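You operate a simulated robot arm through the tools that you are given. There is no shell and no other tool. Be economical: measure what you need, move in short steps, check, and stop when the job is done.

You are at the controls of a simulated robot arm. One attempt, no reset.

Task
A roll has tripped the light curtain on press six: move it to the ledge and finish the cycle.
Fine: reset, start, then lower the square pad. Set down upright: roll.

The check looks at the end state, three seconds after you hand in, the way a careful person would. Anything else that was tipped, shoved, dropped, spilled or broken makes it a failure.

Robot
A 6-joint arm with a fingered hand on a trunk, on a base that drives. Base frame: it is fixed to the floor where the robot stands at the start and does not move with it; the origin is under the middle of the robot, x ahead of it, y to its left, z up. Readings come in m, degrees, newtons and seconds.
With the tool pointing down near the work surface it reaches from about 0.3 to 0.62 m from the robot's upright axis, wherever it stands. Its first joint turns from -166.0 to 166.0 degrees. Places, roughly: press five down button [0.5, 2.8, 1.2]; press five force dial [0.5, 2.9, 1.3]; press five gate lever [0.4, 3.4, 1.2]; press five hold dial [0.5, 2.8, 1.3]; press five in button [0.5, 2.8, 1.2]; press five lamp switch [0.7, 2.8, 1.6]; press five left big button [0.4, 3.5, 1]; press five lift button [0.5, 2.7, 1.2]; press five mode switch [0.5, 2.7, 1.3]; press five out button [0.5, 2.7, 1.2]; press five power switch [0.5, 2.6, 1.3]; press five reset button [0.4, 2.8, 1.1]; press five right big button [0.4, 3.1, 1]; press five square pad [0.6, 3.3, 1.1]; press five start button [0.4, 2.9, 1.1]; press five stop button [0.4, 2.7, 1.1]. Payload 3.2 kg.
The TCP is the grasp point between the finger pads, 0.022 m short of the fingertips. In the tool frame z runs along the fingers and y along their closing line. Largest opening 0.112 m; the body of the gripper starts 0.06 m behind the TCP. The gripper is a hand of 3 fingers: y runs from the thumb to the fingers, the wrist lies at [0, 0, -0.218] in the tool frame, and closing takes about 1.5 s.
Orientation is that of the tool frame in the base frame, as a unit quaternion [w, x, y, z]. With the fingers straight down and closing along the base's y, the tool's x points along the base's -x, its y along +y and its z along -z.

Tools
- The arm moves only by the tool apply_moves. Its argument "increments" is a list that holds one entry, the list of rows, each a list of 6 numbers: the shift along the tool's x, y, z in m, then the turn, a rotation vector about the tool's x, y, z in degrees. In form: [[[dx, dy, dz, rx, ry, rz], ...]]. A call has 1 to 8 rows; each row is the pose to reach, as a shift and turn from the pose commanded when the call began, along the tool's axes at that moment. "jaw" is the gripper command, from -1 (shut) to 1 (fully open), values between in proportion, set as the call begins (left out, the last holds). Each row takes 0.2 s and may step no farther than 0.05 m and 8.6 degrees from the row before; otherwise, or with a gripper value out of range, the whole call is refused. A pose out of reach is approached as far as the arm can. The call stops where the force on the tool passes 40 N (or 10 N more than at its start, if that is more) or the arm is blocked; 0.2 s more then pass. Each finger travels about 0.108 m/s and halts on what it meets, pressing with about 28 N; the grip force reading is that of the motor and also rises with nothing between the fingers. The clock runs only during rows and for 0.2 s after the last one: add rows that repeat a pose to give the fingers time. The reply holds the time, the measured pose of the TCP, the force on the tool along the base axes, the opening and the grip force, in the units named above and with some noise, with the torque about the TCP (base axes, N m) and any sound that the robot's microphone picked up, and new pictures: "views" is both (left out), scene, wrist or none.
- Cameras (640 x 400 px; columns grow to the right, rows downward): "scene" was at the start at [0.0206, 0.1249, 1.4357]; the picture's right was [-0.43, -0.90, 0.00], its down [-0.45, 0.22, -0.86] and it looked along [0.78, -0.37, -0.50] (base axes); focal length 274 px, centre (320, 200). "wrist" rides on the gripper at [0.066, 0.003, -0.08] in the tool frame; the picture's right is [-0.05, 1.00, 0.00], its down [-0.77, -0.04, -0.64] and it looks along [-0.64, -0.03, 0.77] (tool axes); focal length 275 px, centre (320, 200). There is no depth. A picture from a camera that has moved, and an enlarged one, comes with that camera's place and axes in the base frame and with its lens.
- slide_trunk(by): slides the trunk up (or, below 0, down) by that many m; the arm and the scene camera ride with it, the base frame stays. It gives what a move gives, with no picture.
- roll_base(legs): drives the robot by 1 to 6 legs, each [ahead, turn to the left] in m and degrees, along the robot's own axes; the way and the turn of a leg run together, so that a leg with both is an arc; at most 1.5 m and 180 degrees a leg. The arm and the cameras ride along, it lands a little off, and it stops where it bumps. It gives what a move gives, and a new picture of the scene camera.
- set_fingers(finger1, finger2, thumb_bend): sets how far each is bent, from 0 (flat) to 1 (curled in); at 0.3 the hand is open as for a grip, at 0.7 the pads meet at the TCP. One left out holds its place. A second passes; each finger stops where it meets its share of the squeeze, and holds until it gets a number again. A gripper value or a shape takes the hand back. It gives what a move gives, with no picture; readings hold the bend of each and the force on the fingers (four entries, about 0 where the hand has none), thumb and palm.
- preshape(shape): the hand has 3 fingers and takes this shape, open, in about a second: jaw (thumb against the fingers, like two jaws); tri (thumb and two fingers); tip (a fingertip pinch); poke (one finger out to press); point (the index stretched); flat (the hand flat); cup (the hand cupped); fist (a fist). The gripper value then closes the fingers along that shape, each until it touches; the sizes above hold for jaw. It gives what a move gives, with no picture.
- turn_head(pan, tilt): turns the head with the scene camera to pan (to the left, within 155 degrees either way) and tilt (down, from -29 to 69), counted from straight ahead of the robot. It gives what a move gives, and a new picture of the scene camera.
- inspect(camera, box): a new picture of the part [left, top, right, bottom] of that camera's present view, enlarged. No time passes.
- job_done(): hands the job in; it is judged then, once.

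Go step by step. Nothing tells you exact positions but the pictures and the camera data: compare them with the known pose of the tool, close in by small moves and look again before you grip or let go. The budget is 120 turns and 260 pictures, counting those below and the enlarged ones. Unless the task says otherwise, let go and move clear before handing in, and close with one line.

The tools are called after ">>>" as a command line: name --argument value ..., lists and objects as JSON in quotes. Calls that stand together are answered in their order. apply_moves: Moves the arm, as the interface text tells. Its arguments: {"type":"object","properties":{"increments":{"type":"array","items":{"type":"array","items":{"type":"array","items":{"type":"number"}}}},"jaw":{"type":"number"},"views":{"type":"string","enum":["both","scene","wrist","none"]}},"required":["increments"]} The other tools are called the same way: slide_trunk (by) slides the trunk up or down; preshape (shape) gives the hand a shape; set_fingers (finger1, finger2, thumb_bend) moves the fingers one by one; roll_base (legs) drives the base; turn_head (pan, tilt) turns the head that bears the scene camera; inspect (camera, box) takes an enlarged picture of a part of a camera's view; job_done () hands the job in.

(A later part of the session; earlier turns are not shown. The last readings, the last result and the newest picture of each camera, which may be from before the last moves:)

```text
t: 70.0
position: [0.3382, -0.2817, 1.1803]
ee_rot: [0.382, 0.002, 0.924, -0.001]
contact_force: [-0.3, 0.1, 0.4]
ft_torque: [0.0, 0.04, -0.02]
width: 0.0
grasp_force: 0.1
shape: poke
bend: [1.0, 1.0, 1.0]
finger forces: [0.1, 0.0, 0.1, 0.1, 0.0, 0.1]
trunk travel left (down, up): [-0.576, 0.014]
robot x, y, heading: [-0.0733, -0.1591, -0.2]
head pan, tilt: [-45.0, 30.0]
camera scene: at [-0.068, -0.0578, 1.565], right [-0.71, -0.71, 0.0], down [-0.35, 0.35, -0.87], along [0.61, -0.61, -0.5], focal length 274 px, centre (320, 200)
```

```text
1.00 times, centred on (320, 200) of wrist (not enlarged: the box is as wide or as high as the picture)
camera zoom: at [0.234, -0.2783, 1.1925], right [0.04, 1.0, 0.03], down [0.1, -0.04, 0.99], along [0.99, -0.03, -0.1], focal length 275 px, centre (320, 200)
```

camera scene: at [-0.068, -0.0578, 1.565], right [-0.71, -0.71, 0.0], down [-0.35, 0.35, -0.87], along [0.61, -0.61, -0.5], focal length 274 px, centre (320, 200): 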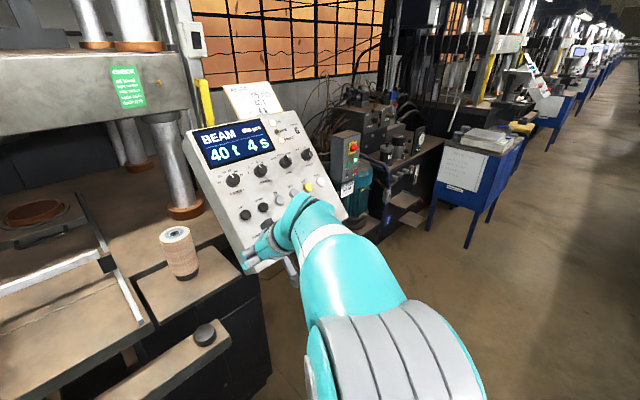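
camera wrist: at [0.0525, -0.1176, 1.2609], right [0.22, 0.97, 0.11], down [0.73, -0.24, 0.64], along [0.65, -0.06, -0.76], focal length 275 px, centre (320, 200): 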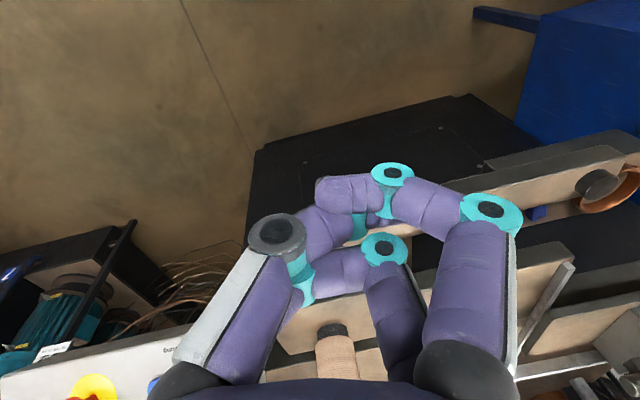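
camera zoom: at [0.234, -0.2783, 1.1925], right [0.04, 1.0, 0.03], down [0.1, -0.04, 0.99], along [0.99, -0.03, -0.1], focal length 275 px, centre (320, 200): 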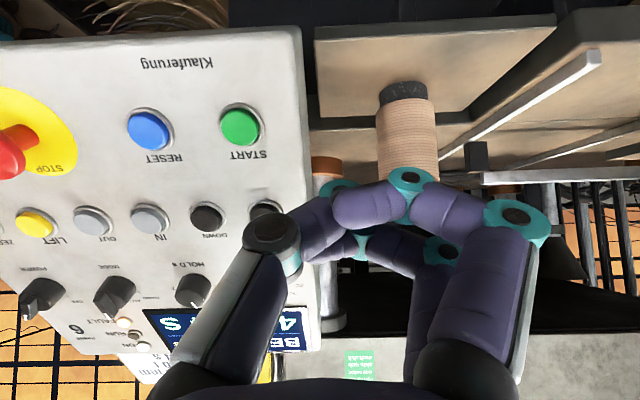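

The poke shape has the fingers tangled. I'll set the fingers by hand instead: finger 1 out, finger 2 and thumb curled.

>>> set_fingers --finger1 0.3 --finger2 0.3 --thumb_bend 0.3

>>> set_fingers --finger1 0.2 --finger2 1 --thumb_bend 1

>>> inspect --camera "wrist" --box '[0, 0, 640, 400]'

```text
t: 71.0
position: [0.3375, -0.2838, 1.1801]
ee_rot: [0.382, 0.003, 0.924, -0.002]
contact_force: [-0.5, 0.1, -0.4]
ft_torque: [0.03, 0.01, 0.0]
width: 0.0775
grasp_force: 0.1
shape: fingers
bend: [0.3, 0.43, 0.39]
finger forces: [0.1, 0.0, 0.0, 0.0, 0.1, 0.1]
trunk travel left (down, up): [-0.576, 0.014]
robot x, y, heading: [-0.0711, -0.1587, 0.3]
head pan, tilt: [-45.0, 30.0]
```

```text
t: 72.0
position: [0.338, -0.2825, 1.1814]
ee_rot: [0.383, 0.002, 0.924, -0.001]
contact_force: [-0.5, -0.1, 0.7]
ft_torque: [-0.02, 0.0, 0.03]
width: 0.0432
grasp_force: 0.1
shape: fingers
bend: [0.2, 0.96, 0.93]
finger forces: [0.0, 0.1, 0.0, 0.0, 0.1, 0.1]
trunk travel left (down, up): [-0.576, 0.014]
robot x, y, heading: [-0.0719, -0.1609, -0.1]
head pan, tilt: [-45.0, 30.0]
```

```text
1.00 times, centred on (320, 200) of wrist (not enlarged: the box is as wide or as high as the picture)
camera zoom: at [0.234, -0.2784, 1.1925], right [0.04, 1.0, 0.03], down [0.1, -0.04, 0.99], along [0.99, -0.03, -0.1], focal length 275 px, centre (320, 200)
```

zoom: 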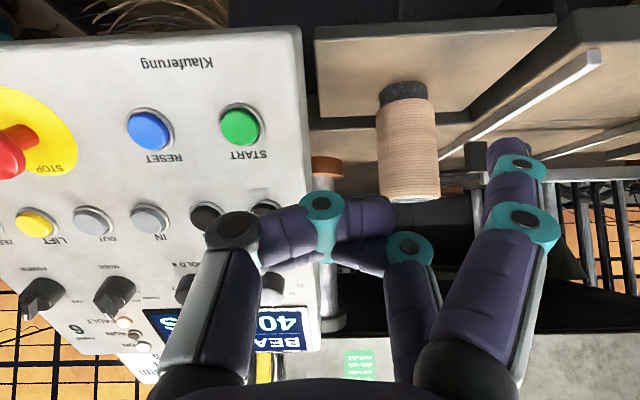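

Using finger 1 would put the hand over the STOP mushroom. The thumb is safer, because the curled fingers then sit on the START side. I'll reset the fingers: thumb out, both fingers curled.

>>> set_fingers --finger1 0.3 --finger2 0.3 --thumb_bend 0.2

>>> set_fingers --finger1 1 --finger2 1 --thumb_bend 0.2

>>> apply_moves --increments '[[[0, 0, 0, -5, 0, 0], [0, 0, 0, -10, 0, 0], [0, 0, 0, -15, 0, 0]]]' --views "wrist"

```text
t: 73.0
position: [0.338, -0.2825, 1.1809]
ee_rot: [0.383, 0.002, 0.924, -0.002]
contact_force: [0.6, -0.5, -1.2]
ft_torque: [0.0, 0.01, -0.01]
width: 0.1207
grasp_force: 0.2
shape: fingers
bend: [0.3, 0.3, 0.2]
finger forces: [0.0, 0.0, 0.1, 0.0, 0.1, 0.0]
trunk travel left (down, up): [-0.576, 0.014]
robot x, y, heading: [-0.0669, -0.1577, 0.4]
head pan, tilt: [-45.0, 30.0]
```

```text
t: 74.0
position: [0.338, -0.2827, 1.1803]
ee_rot: [0.383, 0.002, 0.924, -0.002]
contact_force: [0.2, -0.2, -0.7]
ft_torque: [0.02, 0.02, 0.0]
width: 0.0504
grasp_force: 0.2
shape: fingers
bend: [1.0, 1.0, 0.2]
finger forces: [0.1, 0.0, 0.1, 0.0, 0.0, 0.0]
trunk travel left (down, up): [-0.576, 0.014]
robot x, y, heading: [-0.0722, -0.1592, 0.0]
head pan, tilt: [-45.0, 30.0]
```

```text
t: 74.8
position: [0.3524, -0.2625, 1.1955]
ee_rot: [0.377, -0.045, 0.918, 0.118]
contact_force: [-0.3, -1.1, -0.2]
ft_torque: [-0.02, 0.02, -0.03]
width: 0.0506
grasp_force: 0.1
shape: fingers
bend: [1.0, 1.0, 0.2]
finger forces: [0.0, 0.1, 0.0, 0.1, 0.1, 0.0]
out of reach, approached as far as the arm can: row 2, 3
trunk travel left (down, up): [-0.576, 0.014]
robot x, y, heading: [-0.071, -0.1607, -0.0]
head pan, tilt: [-45.0, 30.0]
camera wrist: at [0.2501, -0.2806, 1.2066], right [-0.14, 0.97, 0.21], down [0.12, -0.2, 0.97], along [0.98, 0.16, -0.09], focal length 275 px, centre (320, 200)
```

wrist: 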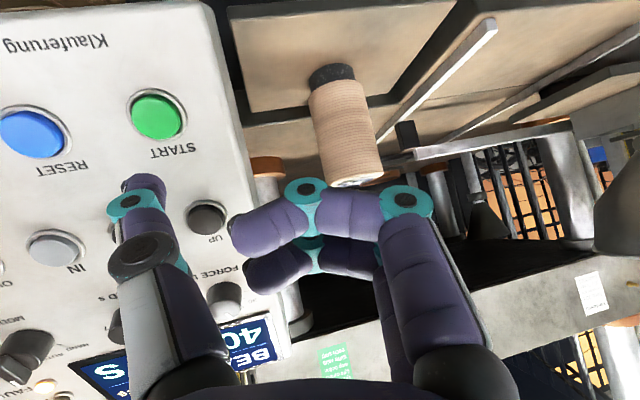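

The tilt runs into a wrist limit. I'll undo it and instead roll the hand about its own axis, so the curled fingers sit below the button row where the panel is empty.

>>> apply_moves --increments '[[[0, 0, 0, 5, 0, 0], [0, 0, 0, 10, 0, 0], [0, 0, 0, 15, 0, 0]]]' --views "none"

>>> apply_moves --increments '[[[0, 0, 0, 0, 0, -8], [0, 0, 0, 0, 0, -16]]]' --views "none"

```text
t: 75.6
position: [0.3517, -0.2627, 1.1948]
ee_rot: [0.383, 0.002, 0.924, -0.001]
contact_force: [-0.2, 0.1, 0.9]
ft_torque: [-0.05, -0.01, 0.01]
width: 0.0504
grasp_force: 0.1
shape: fingers
bend: [1.0, 1.0, 0.2]
finger forces: [0.0, 0.0, 0.0, 0.0, 0.0, 0.0]
trunk travel left (down, up): [-0.576, 0.014]
robot x, y, heading: [-0.0718, -0.1563, -0.1]
head pan, tilt: [-45.0, 30.0]
```

```text
t: 76.2
position: [0.3516, -0.2648, 1.1957]
ee_rot: [0.379, -0.128, 0.915, -0.055]
contact_force: [0.0, 0.4, 0.3]
ft_torque: [0.02, -0.03, -0.01]
width: 0.0506
grasp_force: 0.1
shape: fingers
bend: [1.0, 1.0, 0.2]
finger forces: [0.1, 0.0, 0.1, 0.0, 0.0, 0.0]
trunk travel left (down, up): [-0.576, 0.014]
robot x, y, heading: [-0.0707, -0.1583, 0.0]
head pan, tilt: [-45.0, 30.0]
```

Rolling about the tool axis works. I'll finish the roll to 40° while moving to a 4 cm standoff in front of RESET.

>>> apply_moves --increments '[[[0.024, -0.023, 0.018, 0, 0, -8], [0.048, -0.046, 0.035, 0, 0, -16], [0.072, -0.07, 0.053, 0, 0, -24]]]' --views "both"

```text
t: 77.0
position: [0.3988, -0.2592, 1.1541]
ee_rot: [0.339, -0.301, 0.879, -0.149]
contact_force: [-0.7, 0.4, -0.6]
ft_torque: [0.03, -0.04, 0.03]
width: 0.0505
grasp_force: 0.0
shape: fingers
bend: [1.0, 1.0, 0.2]
finger forces: [0.0, 0.1, 0.0, 0.0, 0.0, 0.1]
out of reach, approached as far as the arm can: row 1, 2, 3
trunk travel left (down, up): [-0.576, 0.014]
robot x, y, heading: [-0.0668, -0.1609, -0.2]
head pan, tilt: [-45.0, 30.0]
camera scene: at [-0.0671, -0.0581, 1.565], right [-0.71, -0.71, 0.0], down [-0.35, 0.35, -0.87], along [0.61, -0.61, -0.5], focal length 274 px, centre (320, 200)
camera wrist: at [0.3037, -0.2943, 1.1779], right [-0.4, 0.8, -0.44], down [0.03, 0.49, 0.87], along [0.92, 0.33, -0.22], focal length 275 px, centre (320, 200)
```

scene: 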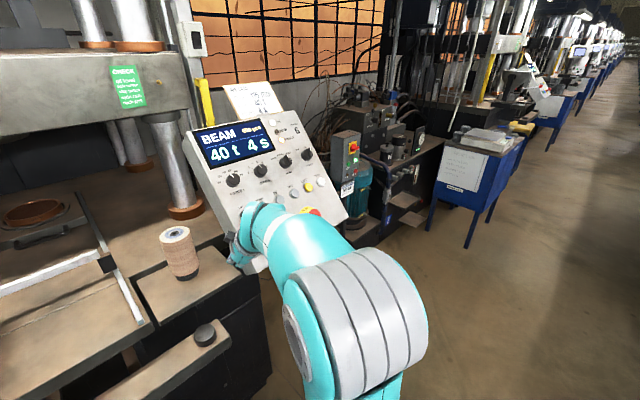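
wrist: 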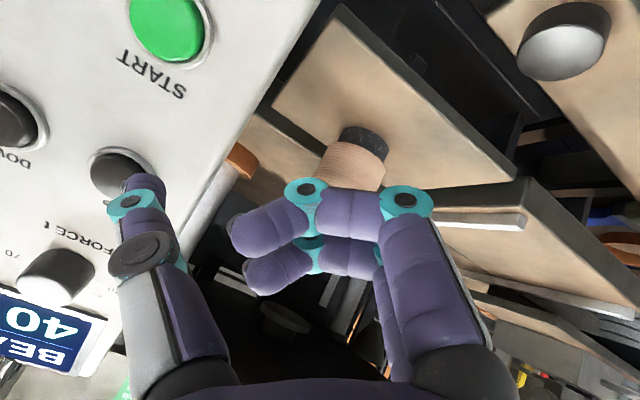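

Now it's clear: the wrist must stay at least 0.3 m from the robot's axis, and I was too close. I'll back the base up 15 cm and go to the RESET standoff from there.

>>> roll_base --legs '[[-0.15, 0]]'

>>> apply_moves --increments '[[[0.005, -0.026, 0.019, -0.4, -0.8, -0.2], [0.01, -0.052, 0.038, -0.8, -1.7, -0.4], [0.015, -0.078, 0.057, -1.2, -2.5, -0.6], [0.02, -0.104, 0.076, -1.5, -3.4, -0.8]]]' --views "both"

```text
t: 78.3
position: [0.2462, -0.261, 1.1542]
ee_rot: [0.341, -0.299, 0.879, -0.149]
contact_force: [0.4, -0.2, -0.4]
ft_torque: [0.01, -0.02, 0.01]
width: 0.0503
grasp_force: 0.0
shape: fingers
bend: [1.0, 1.0, 0.2]
finger forces: [0.0, 0.0, 0.1, 0.1, 0.0, 0.0]
trunk travel left (down, up): [-0.576, 0.014]
robot x, y, heading: [-0.2214, -0.159, -0.0]
head pan, tilt: [-45.0, 30.0]
camera scene: at [-0.2197, -0.0578, 1.565], right [-0.71, -0.71, 0.0], down [-0.35, 0.35, -0.87], along [0.61, -0.61, -0.5], focal length 274 px, centre (320, 200)
```

scene: 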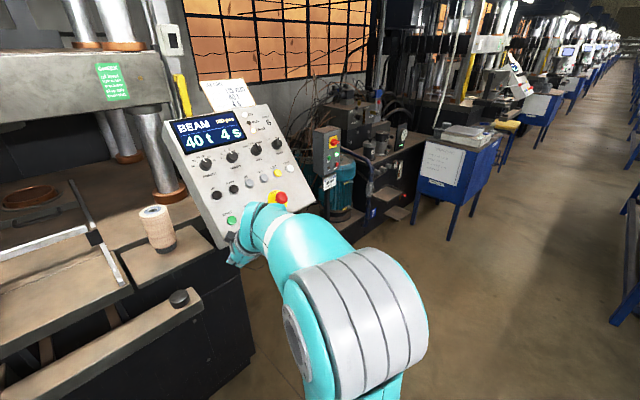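

```text
t: 79.3
position: [0.3634, -0.3082, 1.155]
ee_rot: [0.346, -0.299, 0.878, -0.141]
contact_force: [-0.7, -0.2, 0.2]
ft_torque: [0.02, 0.06, 0.01]
width: 0.0504
grasp_force: 0.1
shape: fingers
bend: [1.0, 1.0, 0.2]
finger forces: [0.0, 0.1, 0.1, 0.1, 0.0, 0.1]
out of reach, approached as far as the arm can: row 1, 2, 3, 4
trunk travel left (down, up): [-0.576, 0.014]
robot x, y, heading: [-0.2198, -0.1567, 0.1]
head pan, tilt: [-45.0, 30.0]
camera scene: at [-0.2176, -0.0586, 1.5651], right [-0.71, -0.71, 0.0], down [-0.35, 0.35, -0.87], along [0.61, -0.61, -0.5], focal length 274 px, centre (320, 200)
camera wrist: at [0.2685, -0.3427, 1.1775], right [-0.4, 0.81, -0.43], down [0.02, 0.48, 0.88], along [0.92, 0.34, -0.21], focal length 275 px, centre (320, 200)
```

scene: 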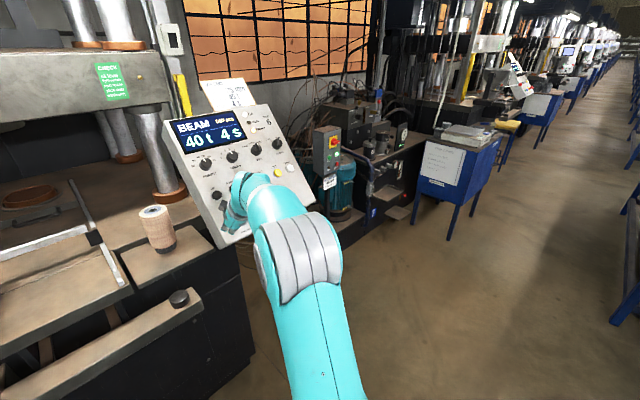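
wrist: 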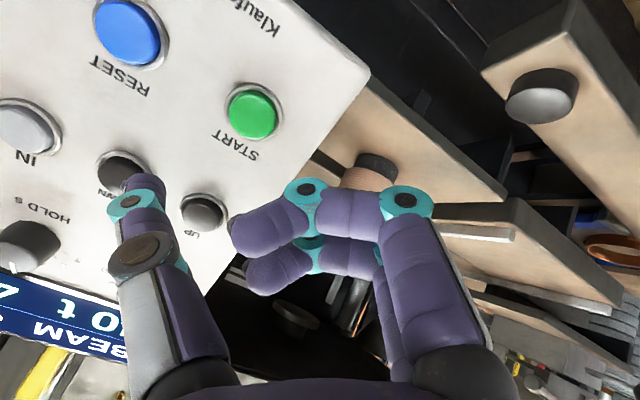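

The roll seems to run into a joint limit as well. I'll go back to zero roll a bit away from the panel, which worked well for the pick.

>>> apply_moves --increments '[[[0, 0, -0.02, -0.4, -0.4, 7.7], [0, 0, -0.04, -0.8, -0.8, 15.4], [0, 0, -0.05, -1.2, -1.2, 23.1], [0, 0, -0.05, -1.5, -1.5, 30.8], [0, 0, -0.05, -1.85, -1.94, 38.6]]]' --views "none"

>>> apply_moves --increments '[[[0, 0, 0, -4, 0, 0], [0, 0, 0, -8, 0, 0]]]' --views "both"

```text
t: 80.5
position: [0.3295, -0.3056, 1.191]
ee_rot: [0.384, 0.0, 0.924, 0.0]
contact_force: [-0.4, -0.4, 0.4]
ft_torque: [-0.02, -0.01, 0.0]
width: 0.0502
grasp_force: 0.1
shape: fingers
bend: [1.0, 1.0, 0.2]
finger forces: [0.0, 0.0, 0.0, 0.0, 0.0, 0.1]
trunk travel left (down, up): [-0.576, 0.014]
robot x, y, heading: [-0.2217, -0.1585, 0.0]
head pan, tilt: [-45.0, 30.0]
```

```text
t: 81.1
position: [0.3286, -0.3055, 1.1918]
ee_rot: [0.382, -0.027, 0.921, 0.065]
contact_force: [0.0, 1.1, -0.2]
ft_torque: [0.01, -0.03, 0.0]
width: 0.0505
grasp_force: 0.0
shape: fingers
bend: [1.0, 1.0, 0.2]
finger forces: [0.0, 0.1, 0.0, 0.0, 0.1, 0.1]
trunk travel left (down, up): [-0.576, 0.014]
robot x, y, heading: [-0.2232, -0.159, -0.0]
head pan, tilt: [-45.0, 30.0]
camera scene: at [-0.2184, -0.058, 1.565], right [-0.71, -0.71, 0.0], down [-0.35, 0.35, -0.87], along [0.61, -0.61, -0.5], focal length 274 px, centre (320, 200)
camera wrist: at [0.2255, -0.313, 1.2028], right [-0.07, 0.99, 0.13], down [0.1, -0.12, 0.99], along [0.99, 0.08, -0.09], focal length 275 px, centre (320, 200)
```

scene: 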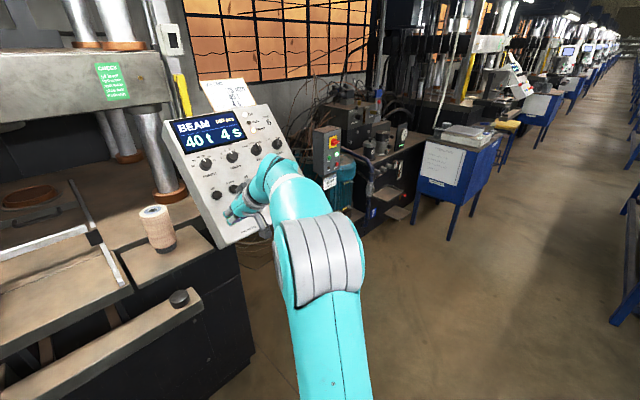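
wrist: 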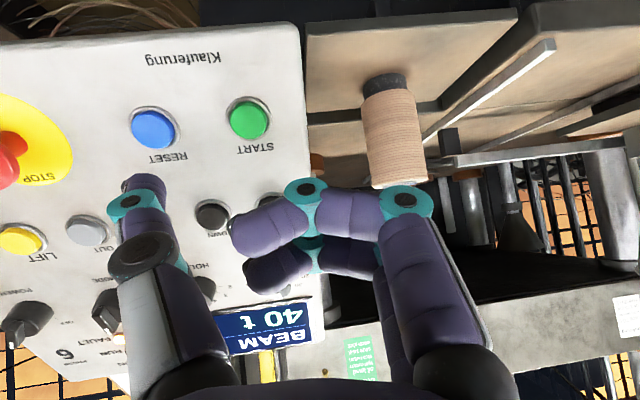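

The 8° tilt works at this distance. The thumb tip is at about (0.352, -0.382, 1.168), so I'll align it 3 cm in front of RESET.

>>> apply_moves --increments '[[[-0.01, -0.02, 0.03, 0, 0, 0], [-0.0205, -0.0397, 0.06, 0, 0, 0]]]' --views "both"

```text
t: 81.7
position: [0.3903, -0.3376, 1.1595]
ee_rot: [0.382, -0.027, 0.922, 0.065]
contact_force: [-0.5, -0.5, -0.8]
ft_torque: [-0.01, -0.01, -0.04]
width: 0.0504
grasp_force: 0.1
shape: fingers
bend: [1.0, 1.0, 0.2]
finger forces: [0.1, 0.0, 0.1, 0.0, 0.0, 0.1]
trunk travel left (down, up): [-0.576, 0.014]
robot x, y, heading: [-0.224, -0.1608, -0.0]
head pan, tilt: [-45.0, 30.0]
camera scene: at [-0.2175, -0.0582, 1.5651], right [-0.71, -0.71, 0.0], down [-0.35, 0.35, -0.87], along [0.61, -0.61, -0.5], focal length 274 px, centre (320, 200)
camera wrist: at [0.2871, -0.3443, 1.1703], right [-0.07, 0.99, 0.13], down [0.1, -0.12, 0.99], along [0.99, 0.08, -0.09], focal length 275 px, centre (320, 200)
```

scene: 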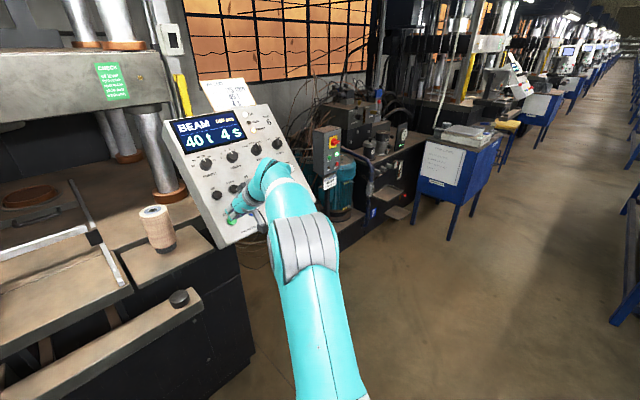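
wrist: 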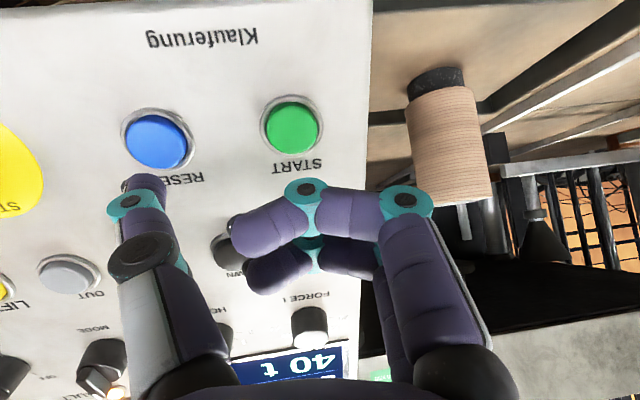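

The thumb is lined up with RESET, about 2.8 cm away. I'll move in and watch for contact.

>>> apply_moves --increments '[[[0.0, -0.0014, 0.01, 0, 0, 0], [0.001, -0.0028, 0.02, 0, 0, 0], [0.001, -0.0033, 0.024, 0, 0, 0]]]' --views "wrist"

```text
t: 82.5
position: [0.4064, -0.3364, 1.1426]
ee_rot: [0.383, -0.027, 0.921, 0.063]
contact_force: [-0.1, -0.4, -0.5]
ft_torque: [-0.02, -0.03, -0.01]
width: 0.0504
grasp_force: 0.2
shape: fingers
bend: [1.0, 1.0, 0.2]
finger forces: [0.1, 0.1, 0.0, 0.0, 0.0, 0.1]
trunk travel left (down, up): [-0.576, 0.014]
robot x, y, heading: [-0.2231, -0.1564, -0.1]
head pan, tilt: [-45.0, 30.0]
camera wrist: at [0.3031, -0.3438, 1.1534], right [-0.07, 0.99, 0.13], down [0.1, -0.12, 0.99], along [0.99, 0.08, -0.09], focal length 275 px, centre (320, 200)
```

wrist: 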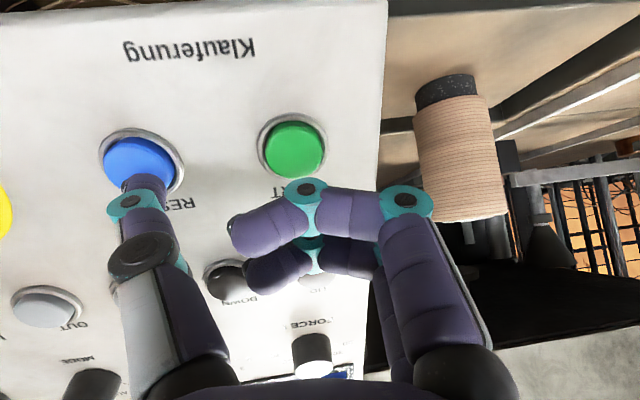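

>>> apply_moves --increments '[[[0.0, -0.0006, 0.004, 0, 0, 0], [0.0, -0.0011, 0.008, 0, 0, 0]]]' --views "none"

>>> apply_moves --increments '[[[0.0, -0.0006, 0.004, 0, 0, 0]]]' --views "wrist"

```text
t: 83.1
position: [0.4118, -0.3359, 1.1371]
ee_rot: [0.382, -0.027, 0.922, 0.064]
contact_force: [-0.5, -0.9, 1.4]
ft_torque: [-0.06, 0.0, -0.08]
width: 0.0506
grasp_force: 0.8
shape: fingers
bend: [1.0, 1.0, 0.2]
finger forces: [0.1, 0.0, 0.0, 0.1, 1.6, 0.1]
trunk travel left (down, up): [-0.576, 0.014]
robot x, y, heading: [-0.2194, -0.1574, -0.2]
head pan, tilt: [-45.0, 30.0]
```

```text
t: 83.5
position: [0.414, -0.336, 1.1354]
ee_rot: [0.383, -0.027, 0.921, 0.063]
contact_force: [-2.4, 0.3, 2.5]
ft_torque: [-0.22, -0.01, -0.18]
width: 0.0512
grasp_force: 2.1
shape: fingers
bend: [1.0, 1.0, 0.2]
finger forces: [0.1, 0.0, 0.0, 0.0, 3.8, 0.1]
trunk travel left (down, up): [-0.576, 0.014]
robot x, y, heading: [-0.2238, -0.1545, -0.0]
head pan, tilt: [-45.0, 30.0]
heard: click
camera wrist: at [0.3106, -0.3435, 1.1453], right [-0.07, 0.99, 0.13], down [0.1, -0.12, 0.99], along [0.99, 0.08, -0.09], focal length 275 px, centre (320, 200)
```

wrist: 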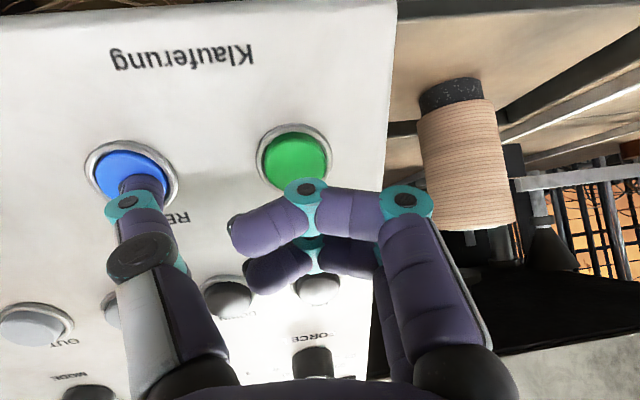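

RESET clicked, with force on the thumb only. I'll back off and read the display.

>>> apply_moves --increments '[[[0.0, 0.0028, -0.02, 0, 0, 0], [0.0, 0.0056, -0.04, 0, 0, 0], [0.0, 0.0056, -0.04, 0, 0, 0]]]' --views "none"

>>> inspect --camera "scene" --box '[140, 60, 320, 240]'

```text
t: 84.3
position: [0.3869, -0.3364, 1.164]
ee_rot: [0.383, -0.027, 0.921, 0.064]
contact_force: [0.3, -0.8, 0.0]
ft_torque: [0.02, 0.01, 0.01]
width: 0.0507
grasp_force: 0.1
shape: fingers
bend: [1.0, 1.0, 0.2]
finger forces: [0.1, 0.1, 0.1, 0.0, 0.0, 0.0]
trunk travel left (down, up): [-0.576, 0.014]
robot x, y, heading: [-0.2194, -0.1585, -0.1]
head pan, tilt: [-45.0, 30.0]
```

```text
2.22 times, centred on (230, 150) of scene
camera zoom: at [-0.2183, -0.0578, 1.565], right [-0.71, -0.71, 0.0], down [-0.35, 0.35, -0.87], along [0.61, -0.61, -0.5], focal length 609 px, centre (520, 311)
```

zoom: 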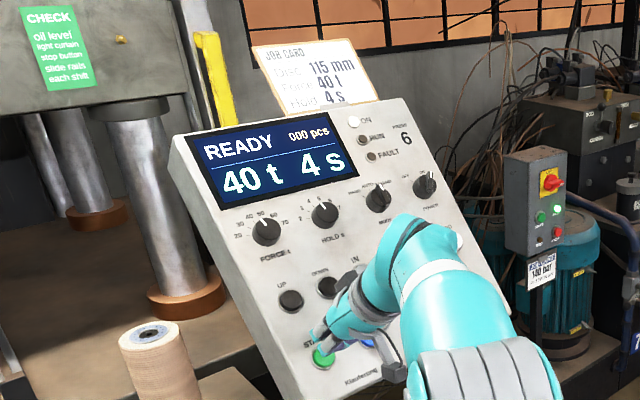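

The display shows READY and the FAULT lamp is off. Now I shift 7.1 cm left to START and move in.

>>> apply_moves --increments '[[[0, 0.035, 0.005, 0, 0, 0], [0, 0.07, 0.0099, 0, 0, 0], [0, 0.0675, 0.0277, 0, 0, 0], [0, 0.0655, 0.042, 0, 0, 0]]]' --views "wrist"

```text
t: 85.3
position: [0.4097, -0.2651, 1.1382]
ee_rot: [0.381, -0.027, 0.922, 0.064]
contact_force: [-0.9, -0.4, 0.8]
ft_torque: [-0.02, 0.01, 0.0]
width: 0.0508
grasp_force: 0.2
shape: fingers
bend: [1.0, 1.0, 0.2]
finger forces: [0.1, 0.0, 0.0, 0.0, 0.0, 0.1]
trunk travel left (down, up): [-0.576, 0.014]
robot x, y, heading: [-0.2219, -0.16, 0.0]
head pan, tilt: [-45.0, 30.0]
camera wrist: at [0.3055, -0.2731, 1.15], right [-0.07, 0.99, 0.13], down [0.1, -0.12, 0.99], along [0.99, 0.08, -0.09], focal length 275 px, centre (320, 200)
```

wrist: 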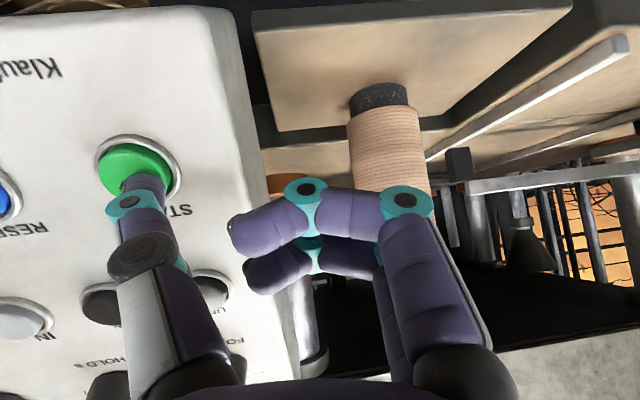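

>>> apply_moves --increments '[[[0.0, -0.0006, 0.004, 0, 0, 0]]]' --views "none"

>>> apply_moves --increments '[[[0.0, -0.0005, 0.0035, 0, 0, 0]]]' --views "none"

```text
t: 85.7
position: [0.4116, -0.2657, 1.1361]
ee_rot: [0.382, -0.027, 0.922, 0.064]
contact_force: [-1.9, 0.2, 1.2]
ft_torque: [-0.07, -0.01, -0.06]
width: 0.0507
grasp_force: 0.8
shape: fingers
bend: [1.0, 1.0, 0.2]
finger forces: [0.0, 0.1, 0.1, 0.1, 1.4, 0.1]
trunk travel left (down, up): [-0.576, 0.014]
robot x, y, heading: [-0.2224, -0.158, -0.1]
head pan, tilt: [-45.0, 30.0]
```

```text
t: 86.1
position: [0.4135, -0.2653, 1.1352]
ee_rot: [0.384, -0.027, 0.921, 0.063]
contact_force: [-2.2, 0.4, 2.0]
ft_torque: [-0.19, -0.03, -0.15]
width: 0.051
grasp_force: 1.8
shape: fingers
bend: [1.0, 1.0, 0.2]
finger forces: [0.1, 0.0, 0.0, 0.0, 3.4, 0.0]
trunk travel left (down, up): [-0.576, 0.014]
robot x, y, heading: [-0.2251, -0.158, 0.1]
head pan, tilt: [-45.0, 30.0]
heard: click
```

START clicked too. I'll back off and see what the press does.

>>> apply_moves --increments '[[[0.0, 0.0028, -0.02, 0, 0, 0], [0.0, 0.0056, -0.04, 0, 0, 0], [0.0, 0.0056, -0.06, 0, 0, 0]]]' --views "none"

>>> turn_head --pan -20 --tilt 25

```text
t: 86.9
position: [0.3705, -0.27, 1.1765]
ee_rot: [0.383, -0.027, 0.921, 0.063]
contact_force: [0.0, -0.2, -0.6]
ft_torque: [0.01, -0.02, -0.01]
width: 0.0506
grasp_force: 0.0
shape: fingers
bend: [1.0, 1.0, 0.2]
finger forces: [0.0, 0.0, 0.0, 0.0, 0.0, 0.0]
trunk travel left (down, up): [-0.576, 0.014]
robot x, y, heading: [-0.2281, -0.1548, -0.1]
head pan, tilt: [-45.0, 30.0]
```

```text
t: 87.8
position: [0.3721, -0.2684, 1.1767]
ee_rot: [0.383, -0.028, 0.921, 0.064]
contact_force: [-0.2, -0.2, 0.2]
ft_torque: [0.01, 0.02, -0.03]
width: 0.0508
grasp_force: 0.1
shape: fingers
bend: [1.0, 1.0, 0.2]
finger forces: [0.1, 0.0, 0.0, 0.0, 0.1, 0.0]
trunk travel left (down, up): [-0.576, 0.014]
robot x, y, heading: [-0.2238, -0.1603, -0.4]
head pan, tilt: [-20.0, 25.0]
camera scene: at [-0.1957, -0.0255, 1.573], right [-0.34, -0.94, 0.0], down [-0.4, 0.15, -0.91], along [0.85, -0.31, -0.42], focal length 274 px, centre (320, 200)
```

scene: 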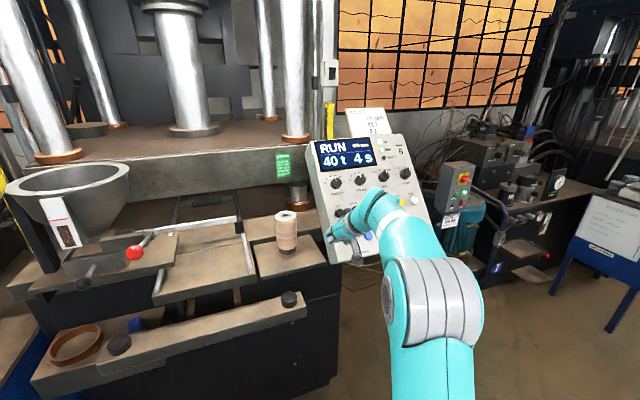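

The press is running and the beam is coming down. I'll wait and watch.

>>> apply_moves --increments '[[[0, 0, 0, 0, 0, 0], [0, 0, 0, 0, 0, 0], [0, 0, 0, 0, 0, 0], [0, 0, 0, 0, 0, 0], [0, 0, 0, 0, 0, 0], [0, 0, 0, 0, 0, 0], [0, 0, 0, 0, 0, 0], [0, 0, 0, 0, 0, 0]]]' --views "none"

>>> apply_moves --increments '[[[0, 0, 0, 0, 0, 0], [0, 0, 0, 0, 0, 0], [0, 0, 0, 0, 0, 0], [0, 0, 0, 0, 0, 0], [0, 0, 0, 0, 0, 0], [0, 0, 0, 0, 0, 0], [0, 0, 0, 0, 0, 0], [0, 0, 0, 0, 0, 0]]]' --views "scene"

>>> apply_moves --increments '[[[0, 0, 0, 0, 0, 0], [0, 0, 0, 0, 0, 0], [0, 0, 0, 0, 0, 0], [0, 0, 0, 0, 0, 0], [0, 0, 0, 0, 0, 0], [0, 0, 0, 0, 0, 0], [0, 0, 0, 0, 0, 0], [0, 0, 0, 0, 0, 0]]]' --views "none"

>>> apply_moves --increments '[[[0, 0, 0, 0, 0, 0], [0, 0, 0, 0, 0, 0], [0, 0, 0, 0, 0, 0], [0, 0, 0, 0, 0, 0], [0, 0, 0, 0, 0, 0], [0, 0, 0, 0, 0, 0], [0, 0, 0, 0, 0, 0], [0, 0, 0, 0, 0, 0]]]' --views "scene"

```text
t: 89.6
position: [0.3718, -0.2685, 1.1768]
ee_rot: [0.383, -0.027, 0.921, 0.064]
contact_force: [0.4, 0.1, -0.5]
ft_torque: [-0.01, 0.02, -0.05]
width: 0.0507
grasp_force: 0.0
shape: fingers
bend: [1.0, 1.0, 0.2]
finger forces: [0.0, 0.0, 0.0, 0.0, 0.0, 0.1]
trunk travel left (down, up): [-0.576, 0.014]
robot x, y, heading: [-0.2199, -0.1581, -0.3]
head pan, tilt: [-20.0, 25.0]
```

```text
t: 91.4
position: [0.3719, -0.2691, 1.1773]
ee_rot: [0.384, -0.027, 0.921, 0.064]
contact_force: [-0.5, 0.4, 0.2]
ft_torque: [-0.02, -0.02, 0.0]
width: 0.0509
grasp_force: 0.0
shape: fingers
bend: [1.0, 1.0, 0.2]
finger forces: [0.0, 0.0, 0.0, 0.0, 0.1, 0.0]
trunk travel left (down, up): [-0.576, 0.014]
robot x, y, heading: [-0.2207, -0.1553, -0.1]
head pan, tilt: [-20.0, 25.0]
camera scene: at [-0.1957, -0.0254, 1.573], right [-0.34, -0.94, 0.0], down [-0.4, 0.15, -0.91], along [0.85, -0.31, -0.42], focal length 274 px, centre (320, 200)
```

scene: 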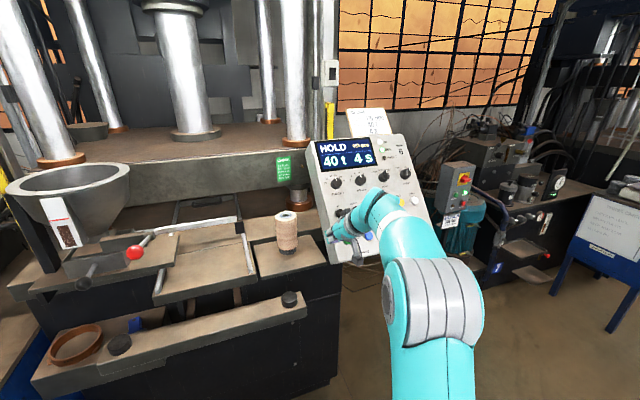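

```text
t: 93.2
position: [0.3718, -0.2686, 1.1766]
ee_rot: [0.383, -0.027, 0.921, 0.064]
contact_force: [0.4, -0.1, -1.0]
ft_torque: [0.01, 0.02, -0.03]
width: 0.0508
grasp_force: 0.1
shape: fingers
bend: [1.0, 1.0, 0.2]
finger forces: [0.0, 0.0, 0.0, 0.0, 0.1, 0.0]
trunk travel left (down, up): [-0.576, 0.014]
robot x, y, heading: [-0.2224, -0.1587, -0.1]
head pan, tilt: [-20.0, 25.0]
```

```text
t: 95.0
position: [0.3721, -0.2689, 1.1767]
ee_rot: [0.383, -0.027, 0.921, 0.063]
contact_force: [0.3, -0.9, -0.5]
ft_torque: [0.01, -0.01, 0.02]
width: 0.0505
grasp_force: 0.0
shape: fingers
bend: [1.0, 1.0, 0.2]
finger forces: [0.0, 0.0, 0.0, 0.0, 0.0, 0.0]
trunk travel left (down, up): [-0.576, 0.014]
robot x, y, heading: [-0.2238, -0.1584, -0.0]
head pan, tilt: [-20.0, 25.0]
camera scene: at [-0.1957, -0.0254, 1.573], right [-0.34, -0.94, 0.0], down [-0.4, 0.15, -0.91], along [0.85, -0.31, -0.42], focal length 274 px, centre (320, 200)
```

scene: 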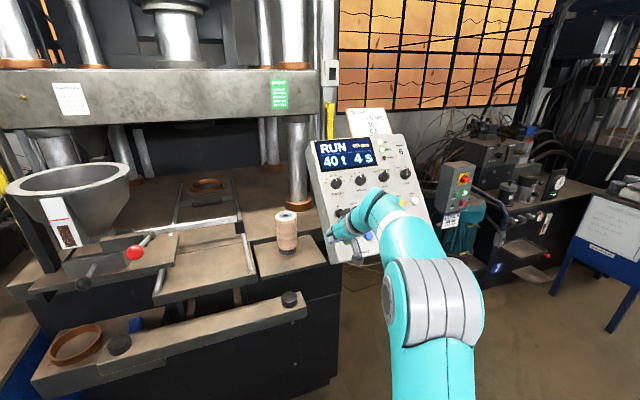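

The beam is rising and still in RUN, so I'll keep waiting.

>>> apply_moves --increments '[[[0, 0, 0, 0, 0, 0], [0, 0, 0, 0, 0, 0], [0, 0, 0, 0, 0, 0], [0, 0, 0, 0, 0, 0], [0, 0, 0, 0, 0, 0], [0, 0, 0, 0, 0, 0], [0, 0, 0, 0, 0, 0], [0, 0, 0, 0, 0, 0]]]' --views "none"

>>> apply_moves --increments '[[[0, 0, 0, 0, 0, 0], [0, 0, 0, 0, 0, 0], [0, 0, 0, 0, 0, 0], [0, 0, 0, 0, 0, 0], [0, 0, 0, 0, 0, 0], [0, 0, 0, 0, 0, 0], [0, 0, 0, 0, 0, 0], [0, 0, 0, 0, 0, 0]]]' --views "scene"

>>> apply_moves --increments '[[[0, 0, 0, 0, 0, 0], [0, 0, 0, 0, 0, 0], [0, 0, 0, 0, 0, 0], [0, 0, 0, 0, 0, 0], [0, 0, 0, 0, 0, 0], [0, 0, 0, 0, 0, 0], [0, 0, 0, 0, 0, 0], [0, 0, 0, 0, 0, 0]]]' --views "none"

>>> apply_moves --increments '[[[0, 0, 0, 0, 0, 0], [0, 0, 0, 0, 0, 0], [0, 0, 0, 0, 0, 0], [0, 0, 0, 0, 0, 0], [0, 0, 0, 0, 0, 0], [0, 0, 0, 0, 0, 0], [0, 0, 0, 0, 0, 0], [0, 0, 0, 0, 0, 0]]]' --views "scene"

```text
t: 96.8
position: [0.3723, -0.2696, 1.1764]
ee_rot: [0.382, -0.027, 0.922, 0.064]
contact_force: [0.2, -0.5, -0.2]
ft_torque: [0.03, -0.01, 0.0]
width: 0.0507
grasp_force: 0.1
shape: fingers
bend: [1.0, 1.0, 0.2]
finger forces: [0.0, 0.1, 0.0, 0.0, 0.0, 0.0]
trunk travel left (down, up): [-0.576, 0.014]
robot x, y, heading: [-0.2225, -0.158, -0.0]
head pan, tilt: [-20.0, 25.0]
```

```text
t: 98.6
position: [0.3711, -0.2683, 1.1766]
ee_rot: [0.382, -0.027, 0.921, 0.064]
contact_force: [0.3, 0.2, -0.3]
ft_torque: [-0.02, 0.0, 0.02]
width: 0.0507
grasp_force: 0.0
shape: fingers
bend: [1.0, 1.0, 0.2]
finger forces: [0.0, 0.0, 0.0, 0.0, 0.1, 0.0]
trunk travel left (down, up): [-0.576, 0.014]
robot x, y, heading: [-0.221, -0.1586, -0.2]
head pan, tilt: [-20.0, 25.0]
camera scene: at [-0.1957, -0.0254, 1.573], right [-0.34, -0.94, 0.0], down [-0.4, 0.15, -0.91], along [0.85, -0.31, -0.42], focal length 274 px, centre (320, 200)
```

scene: 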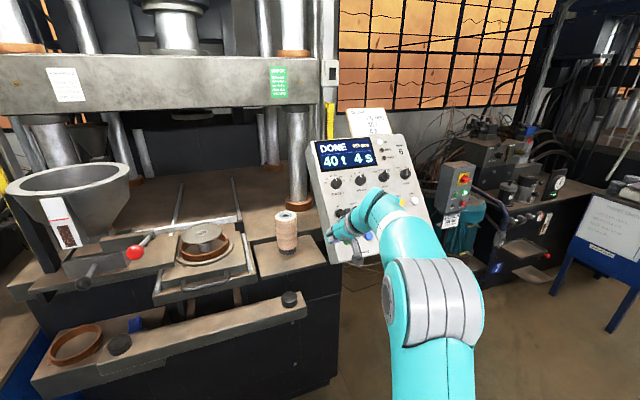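

```text
t: 100.4
position: [0.3711, -0.2689, 1.1758]
ee_rot: [0.382, -0.028, 0.921, 0.064]
contact_force: [-0.1, -0.1, 0.5]
ft_torque: [0.07, 0.0, 0.01]
width: 0.0508
grasp_force: 0.0
shape: fingers
bend: [1.0, 1.0, 0.2]
finger forces: [0.0, 0.0, 0.1, 0.0, 0.0, 0.0]
trunk travel left (down, up): [-0.576, 0.014]
robot x, y, heading: [-0.2203, -0.1567, -0.2]
head pan, tilt: [-20.0, 25.0]
```

```text
t: 102.2
position: [0.3725, -0.2699, 1.1768]
ee_rot: [0.382, -0.028, 0.921, 0.064]
contact_force: [-0.3, -0.3, 0.2]
ft_torque: [0.0, -0.02, -0.02]
width: 0.0504
grasp_force: 0.0
shape: fingers
bend: [1.0, 1.0, 0.2]
finger forces: [0.0, 0.0, 0.0, 0.0, 0.0, 0.0]
trunk travel left (down, up): [-0.576, 0.014]
robot x, y, heading: [-0.2184, -0.1556, -0.2]
head pan, tilt: [-20.0, 25.0]
camera scene: at [-0.1957, -0.0254, 1.573], right [-0.34, -0.94, 0.0], down [-0.4, 0.15, -0.91], along [0.85, -0.31, -0.42], focal length 274 px, centre (320, 200)
```

scene: 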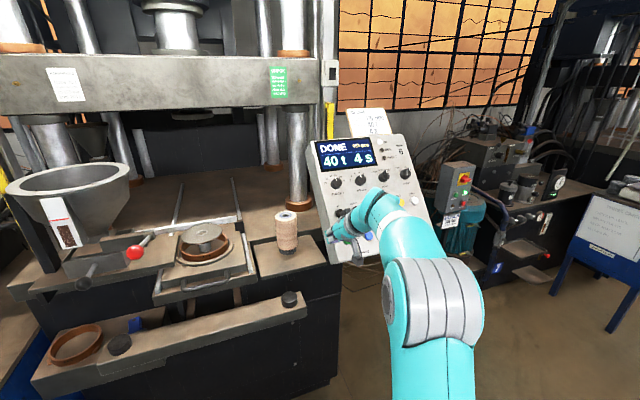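

DONE: the mould slid out and something has been lifted in it. I'll look closely at the mould and the panel.

>>> inspect --camera "scene" --box '[140, 200, 270, 310]'

>>> inspect --camera "scene" --box '[300, 120, 440, 270]'

```text
3.64 times, centred on (205, 255) of scene
camera zoom: at [-0.1957, -0.0254, 1.573], right [-0.34, -0.94, 0.0], down [-0.4, 0.15, -0.91], along [0.85, -0.31, -0.42], focal length 997 px, centre (738, 0)
```

zoom: 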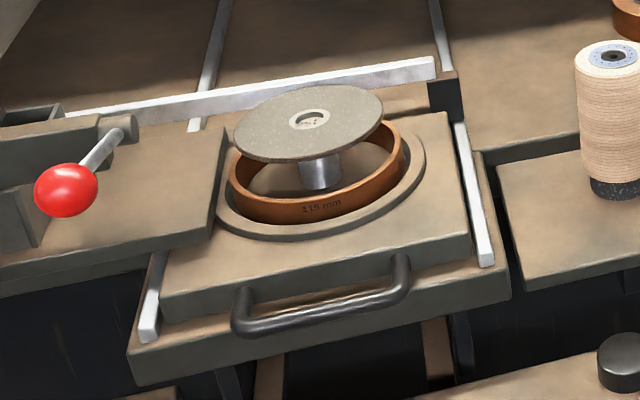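

```text
2.67 times, centred on (370, 195) of scene
camera zoom: at [-0.1957, -0.0254, 1.573], right [-0.34, -0.94, 0.0], down [-0.4, 0.15, -0.91], along [0.85, -0.31, -0.42], focal length 731 px, centre (187, 213)
```

zoom: 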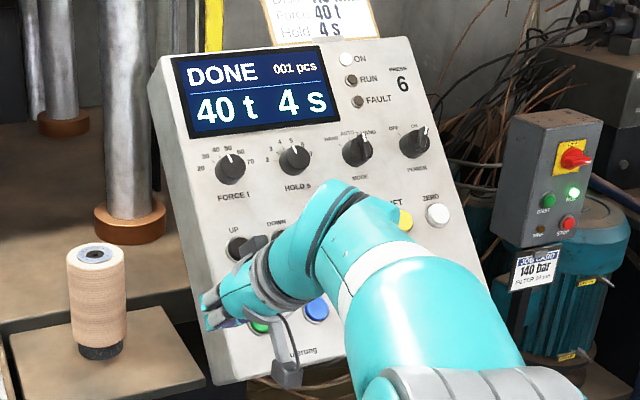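

The pressed disc now sits lifted on the ejector in the square mould plate, so the yellow LIFT button should lower it. LIFT is near (0.495, -0.562, 1.18), and I'll move the base over to reach it, drawing the hand back first.

>>> apply_moves --increments '[[[0.033, 0.0046, -0.033, 0, 0, 0], [0.066, 0.0092, -0.066, 0, 0, 0], [0.099, 0.0138, -0.098, 0, 0, 0]]]' --views "none"

>>> roll_base --legs '[[0, -59], [0.2, 0], [0, 59]]'

>>> inspect --camera "wrist" --box '[0, 0, 640, 400]'

```text
t: 103.0
position: [0.2292, -0.2668, 1.1764]
ee_rot: [0.383, -0.027, 0.921, 0.063]
contact_force: [-0.3, 0.6, 0.2]
ft_torque: [0.01, 0.02, 0.02]
width: 0.0505
grasp_force: 0.1
shape: fingers
bend: [1.0, 1.0, 0.2]
finger forces: [0.1, 0.1, 0.1, 0.0, 0.0, 0.0]
trunk travel left (down, up): [-0.576, 0.014]
robot x, y, heading: [-0.221, -0.1577, -0.1]
head pan, tilt: [-20.0, 25.0]
```

```text
t: 109.8
position: [0.3343, -0.44, 1.1754]
ee_rot: [0.383, -0.027, 0.921, 0.064]
contact_force: [-0.4, -0.5, -0.6]
ft_torque: [0.02, -0.02, 0.0]
width: 0.0507
grasp_force: 0.1
shape: fingers
bend: [1.0, 1.0, 0.2]
finger forces: [0.0, 0.0, 0.1, 0.1, 0.0, 0.0]
trunk travel left (down, up): [-0.576, 0.014]
robot x, y, heading: [-0.1163, -0.3293, -0.1]
head pan, tilt: [-20.0, 25.0]
camera scene: at [-0.0927, -0.197, 1.573], right [-0.34, -0.94, 0.0], down [-0.4, 0.14, -0.91], along [0.85, -0.31, -0.42], focal length 274 px, centre (320, 200)
```

scene: 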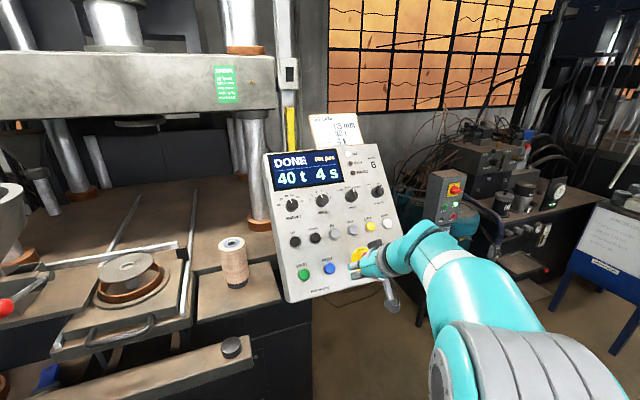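

```text
1.00 times, centred on (320, 200) of wrist (not enlarged: the box is as wide or as high as the picture)
camera zoom: at [0.2309, -0.447, 1.187], right [-0.07, 0.99, 0.13], down [0.1, -0.12, 0.99], along [0.99, 0.08, -0.09], focal length 275 px, centre (320, 200)
```

zoom: 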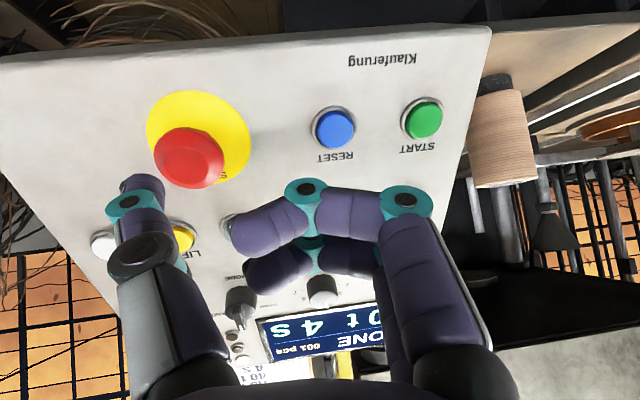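

The wrist view confirms LIFT near (0.493, -0.558, 1.179). I'll move up the panel first at a safe distance, then line up 3.5 cm in front of it.

>>> apply_moves --increments '[[[-0.04, -0.01, 0.0, 0, 0, 0], [-0.08, -0.02, 0.0, 0, 0, 0], [-0.1167, -0.035, 0.01, 0, 0, 0], [-0.1167, -0.0472, 0.0412, 0, 0, 0]]]' --views "both"

```text
t: 110.8
position: [0.4503, -0.4807, 1.2253]
ee_rot: [0.382, -0.027, 0.922, 0.064]
contact_force: [0.2, 0.6, -0.1]
ft_torque: [0.0, 0.0, -0.02]
width: 0.0508
grasp_force: 0.0
shape: fingers
bend: [1.0, 1.0, 0.2]
finger forces: [0.0, 0.0, 0.0, 0.0, 0.0, 0.0]
trunk travel left (down, up): [-0.576, 0.014]
robot x, y, heading: [-0.1192, -0.3319, 0.0]
head pan, tilt: [-20.0, 25.0]
camera scene: at [-0.0921, -0.1973, 1.573], right [-0.34, -0.94, 0.0], down [-0.4, 0.15, -0.91], along [0.85, -0.31, -0.42], focal length 274 px, centre (320, 200)
camera wrist: at [0.3475, -0.4881, 1.2366], right [-0.07, 0.99, 0.13], down [0.1, -0.12, 0.99], along [0.99, 0.08, -0.09], focal length 275 px, centre (320, 200)
```

scene: 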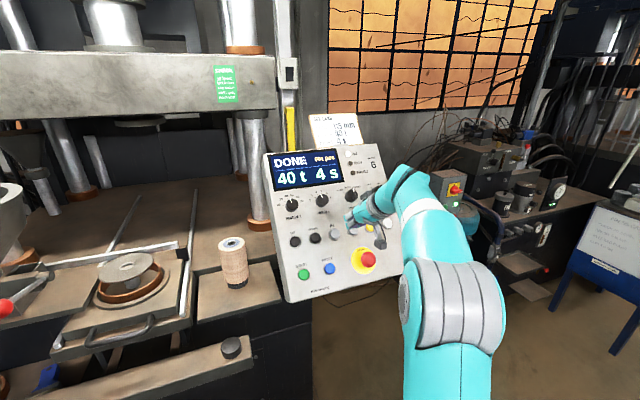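
wrist: 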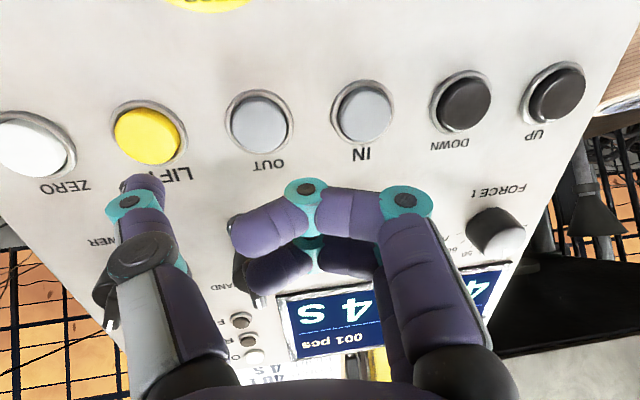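

The alignment matches the RESET approach. I'll shift 4 mm right and move in.

>>> apply_moves --increments '[[[0.0, -0.0054, 0.01, 0, 0, 0], [0.0, -0.0068, 0.02, 0, 0, 0], [0.0, -0.0079, 0.028, 0, 0, 0]]]' --views "wrist"

```text
t: 111.7
position: [0.4709, -0.4844, 1.206]
ee_rot: [0.383, -0.027, 0.921, 0.065]
contact_force: [-1.9, 0.4, 1.8]
ft_torque: [-0.09, -0.01, -0.11]
width: 0.0506
grasp_force: 0.9
shape: fingers
bend: [1.0, 1.0, 0.2]
finger forces: [0.0, 0.0, 0.0, 0.1, 2.0, 0.1]
trunk travel left (down, up): [-0.576, 0.014]
robot x, y, heading: [-0.1162, -0.3328, -0.3]
head pan, tilt: [-20.0, 25.0]
heard: click
camera wrist: at [0.3666, -0.4921, 1.2163], right [-0.07, 0.99, 0.13], down [0.1, -0.12, 0.99], along [0.99, 0.08, -0.09], focal length 275 px, centre (320, 200)
```

wrist: 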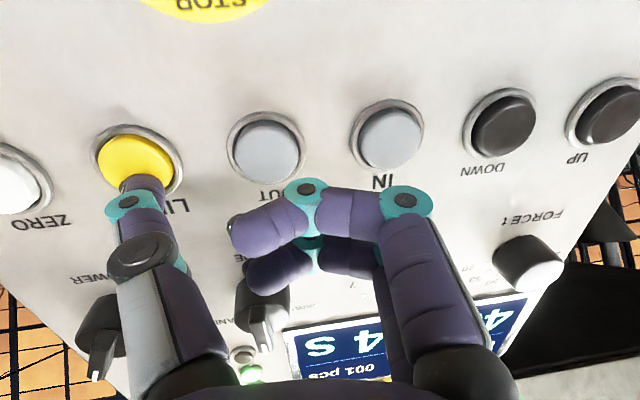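

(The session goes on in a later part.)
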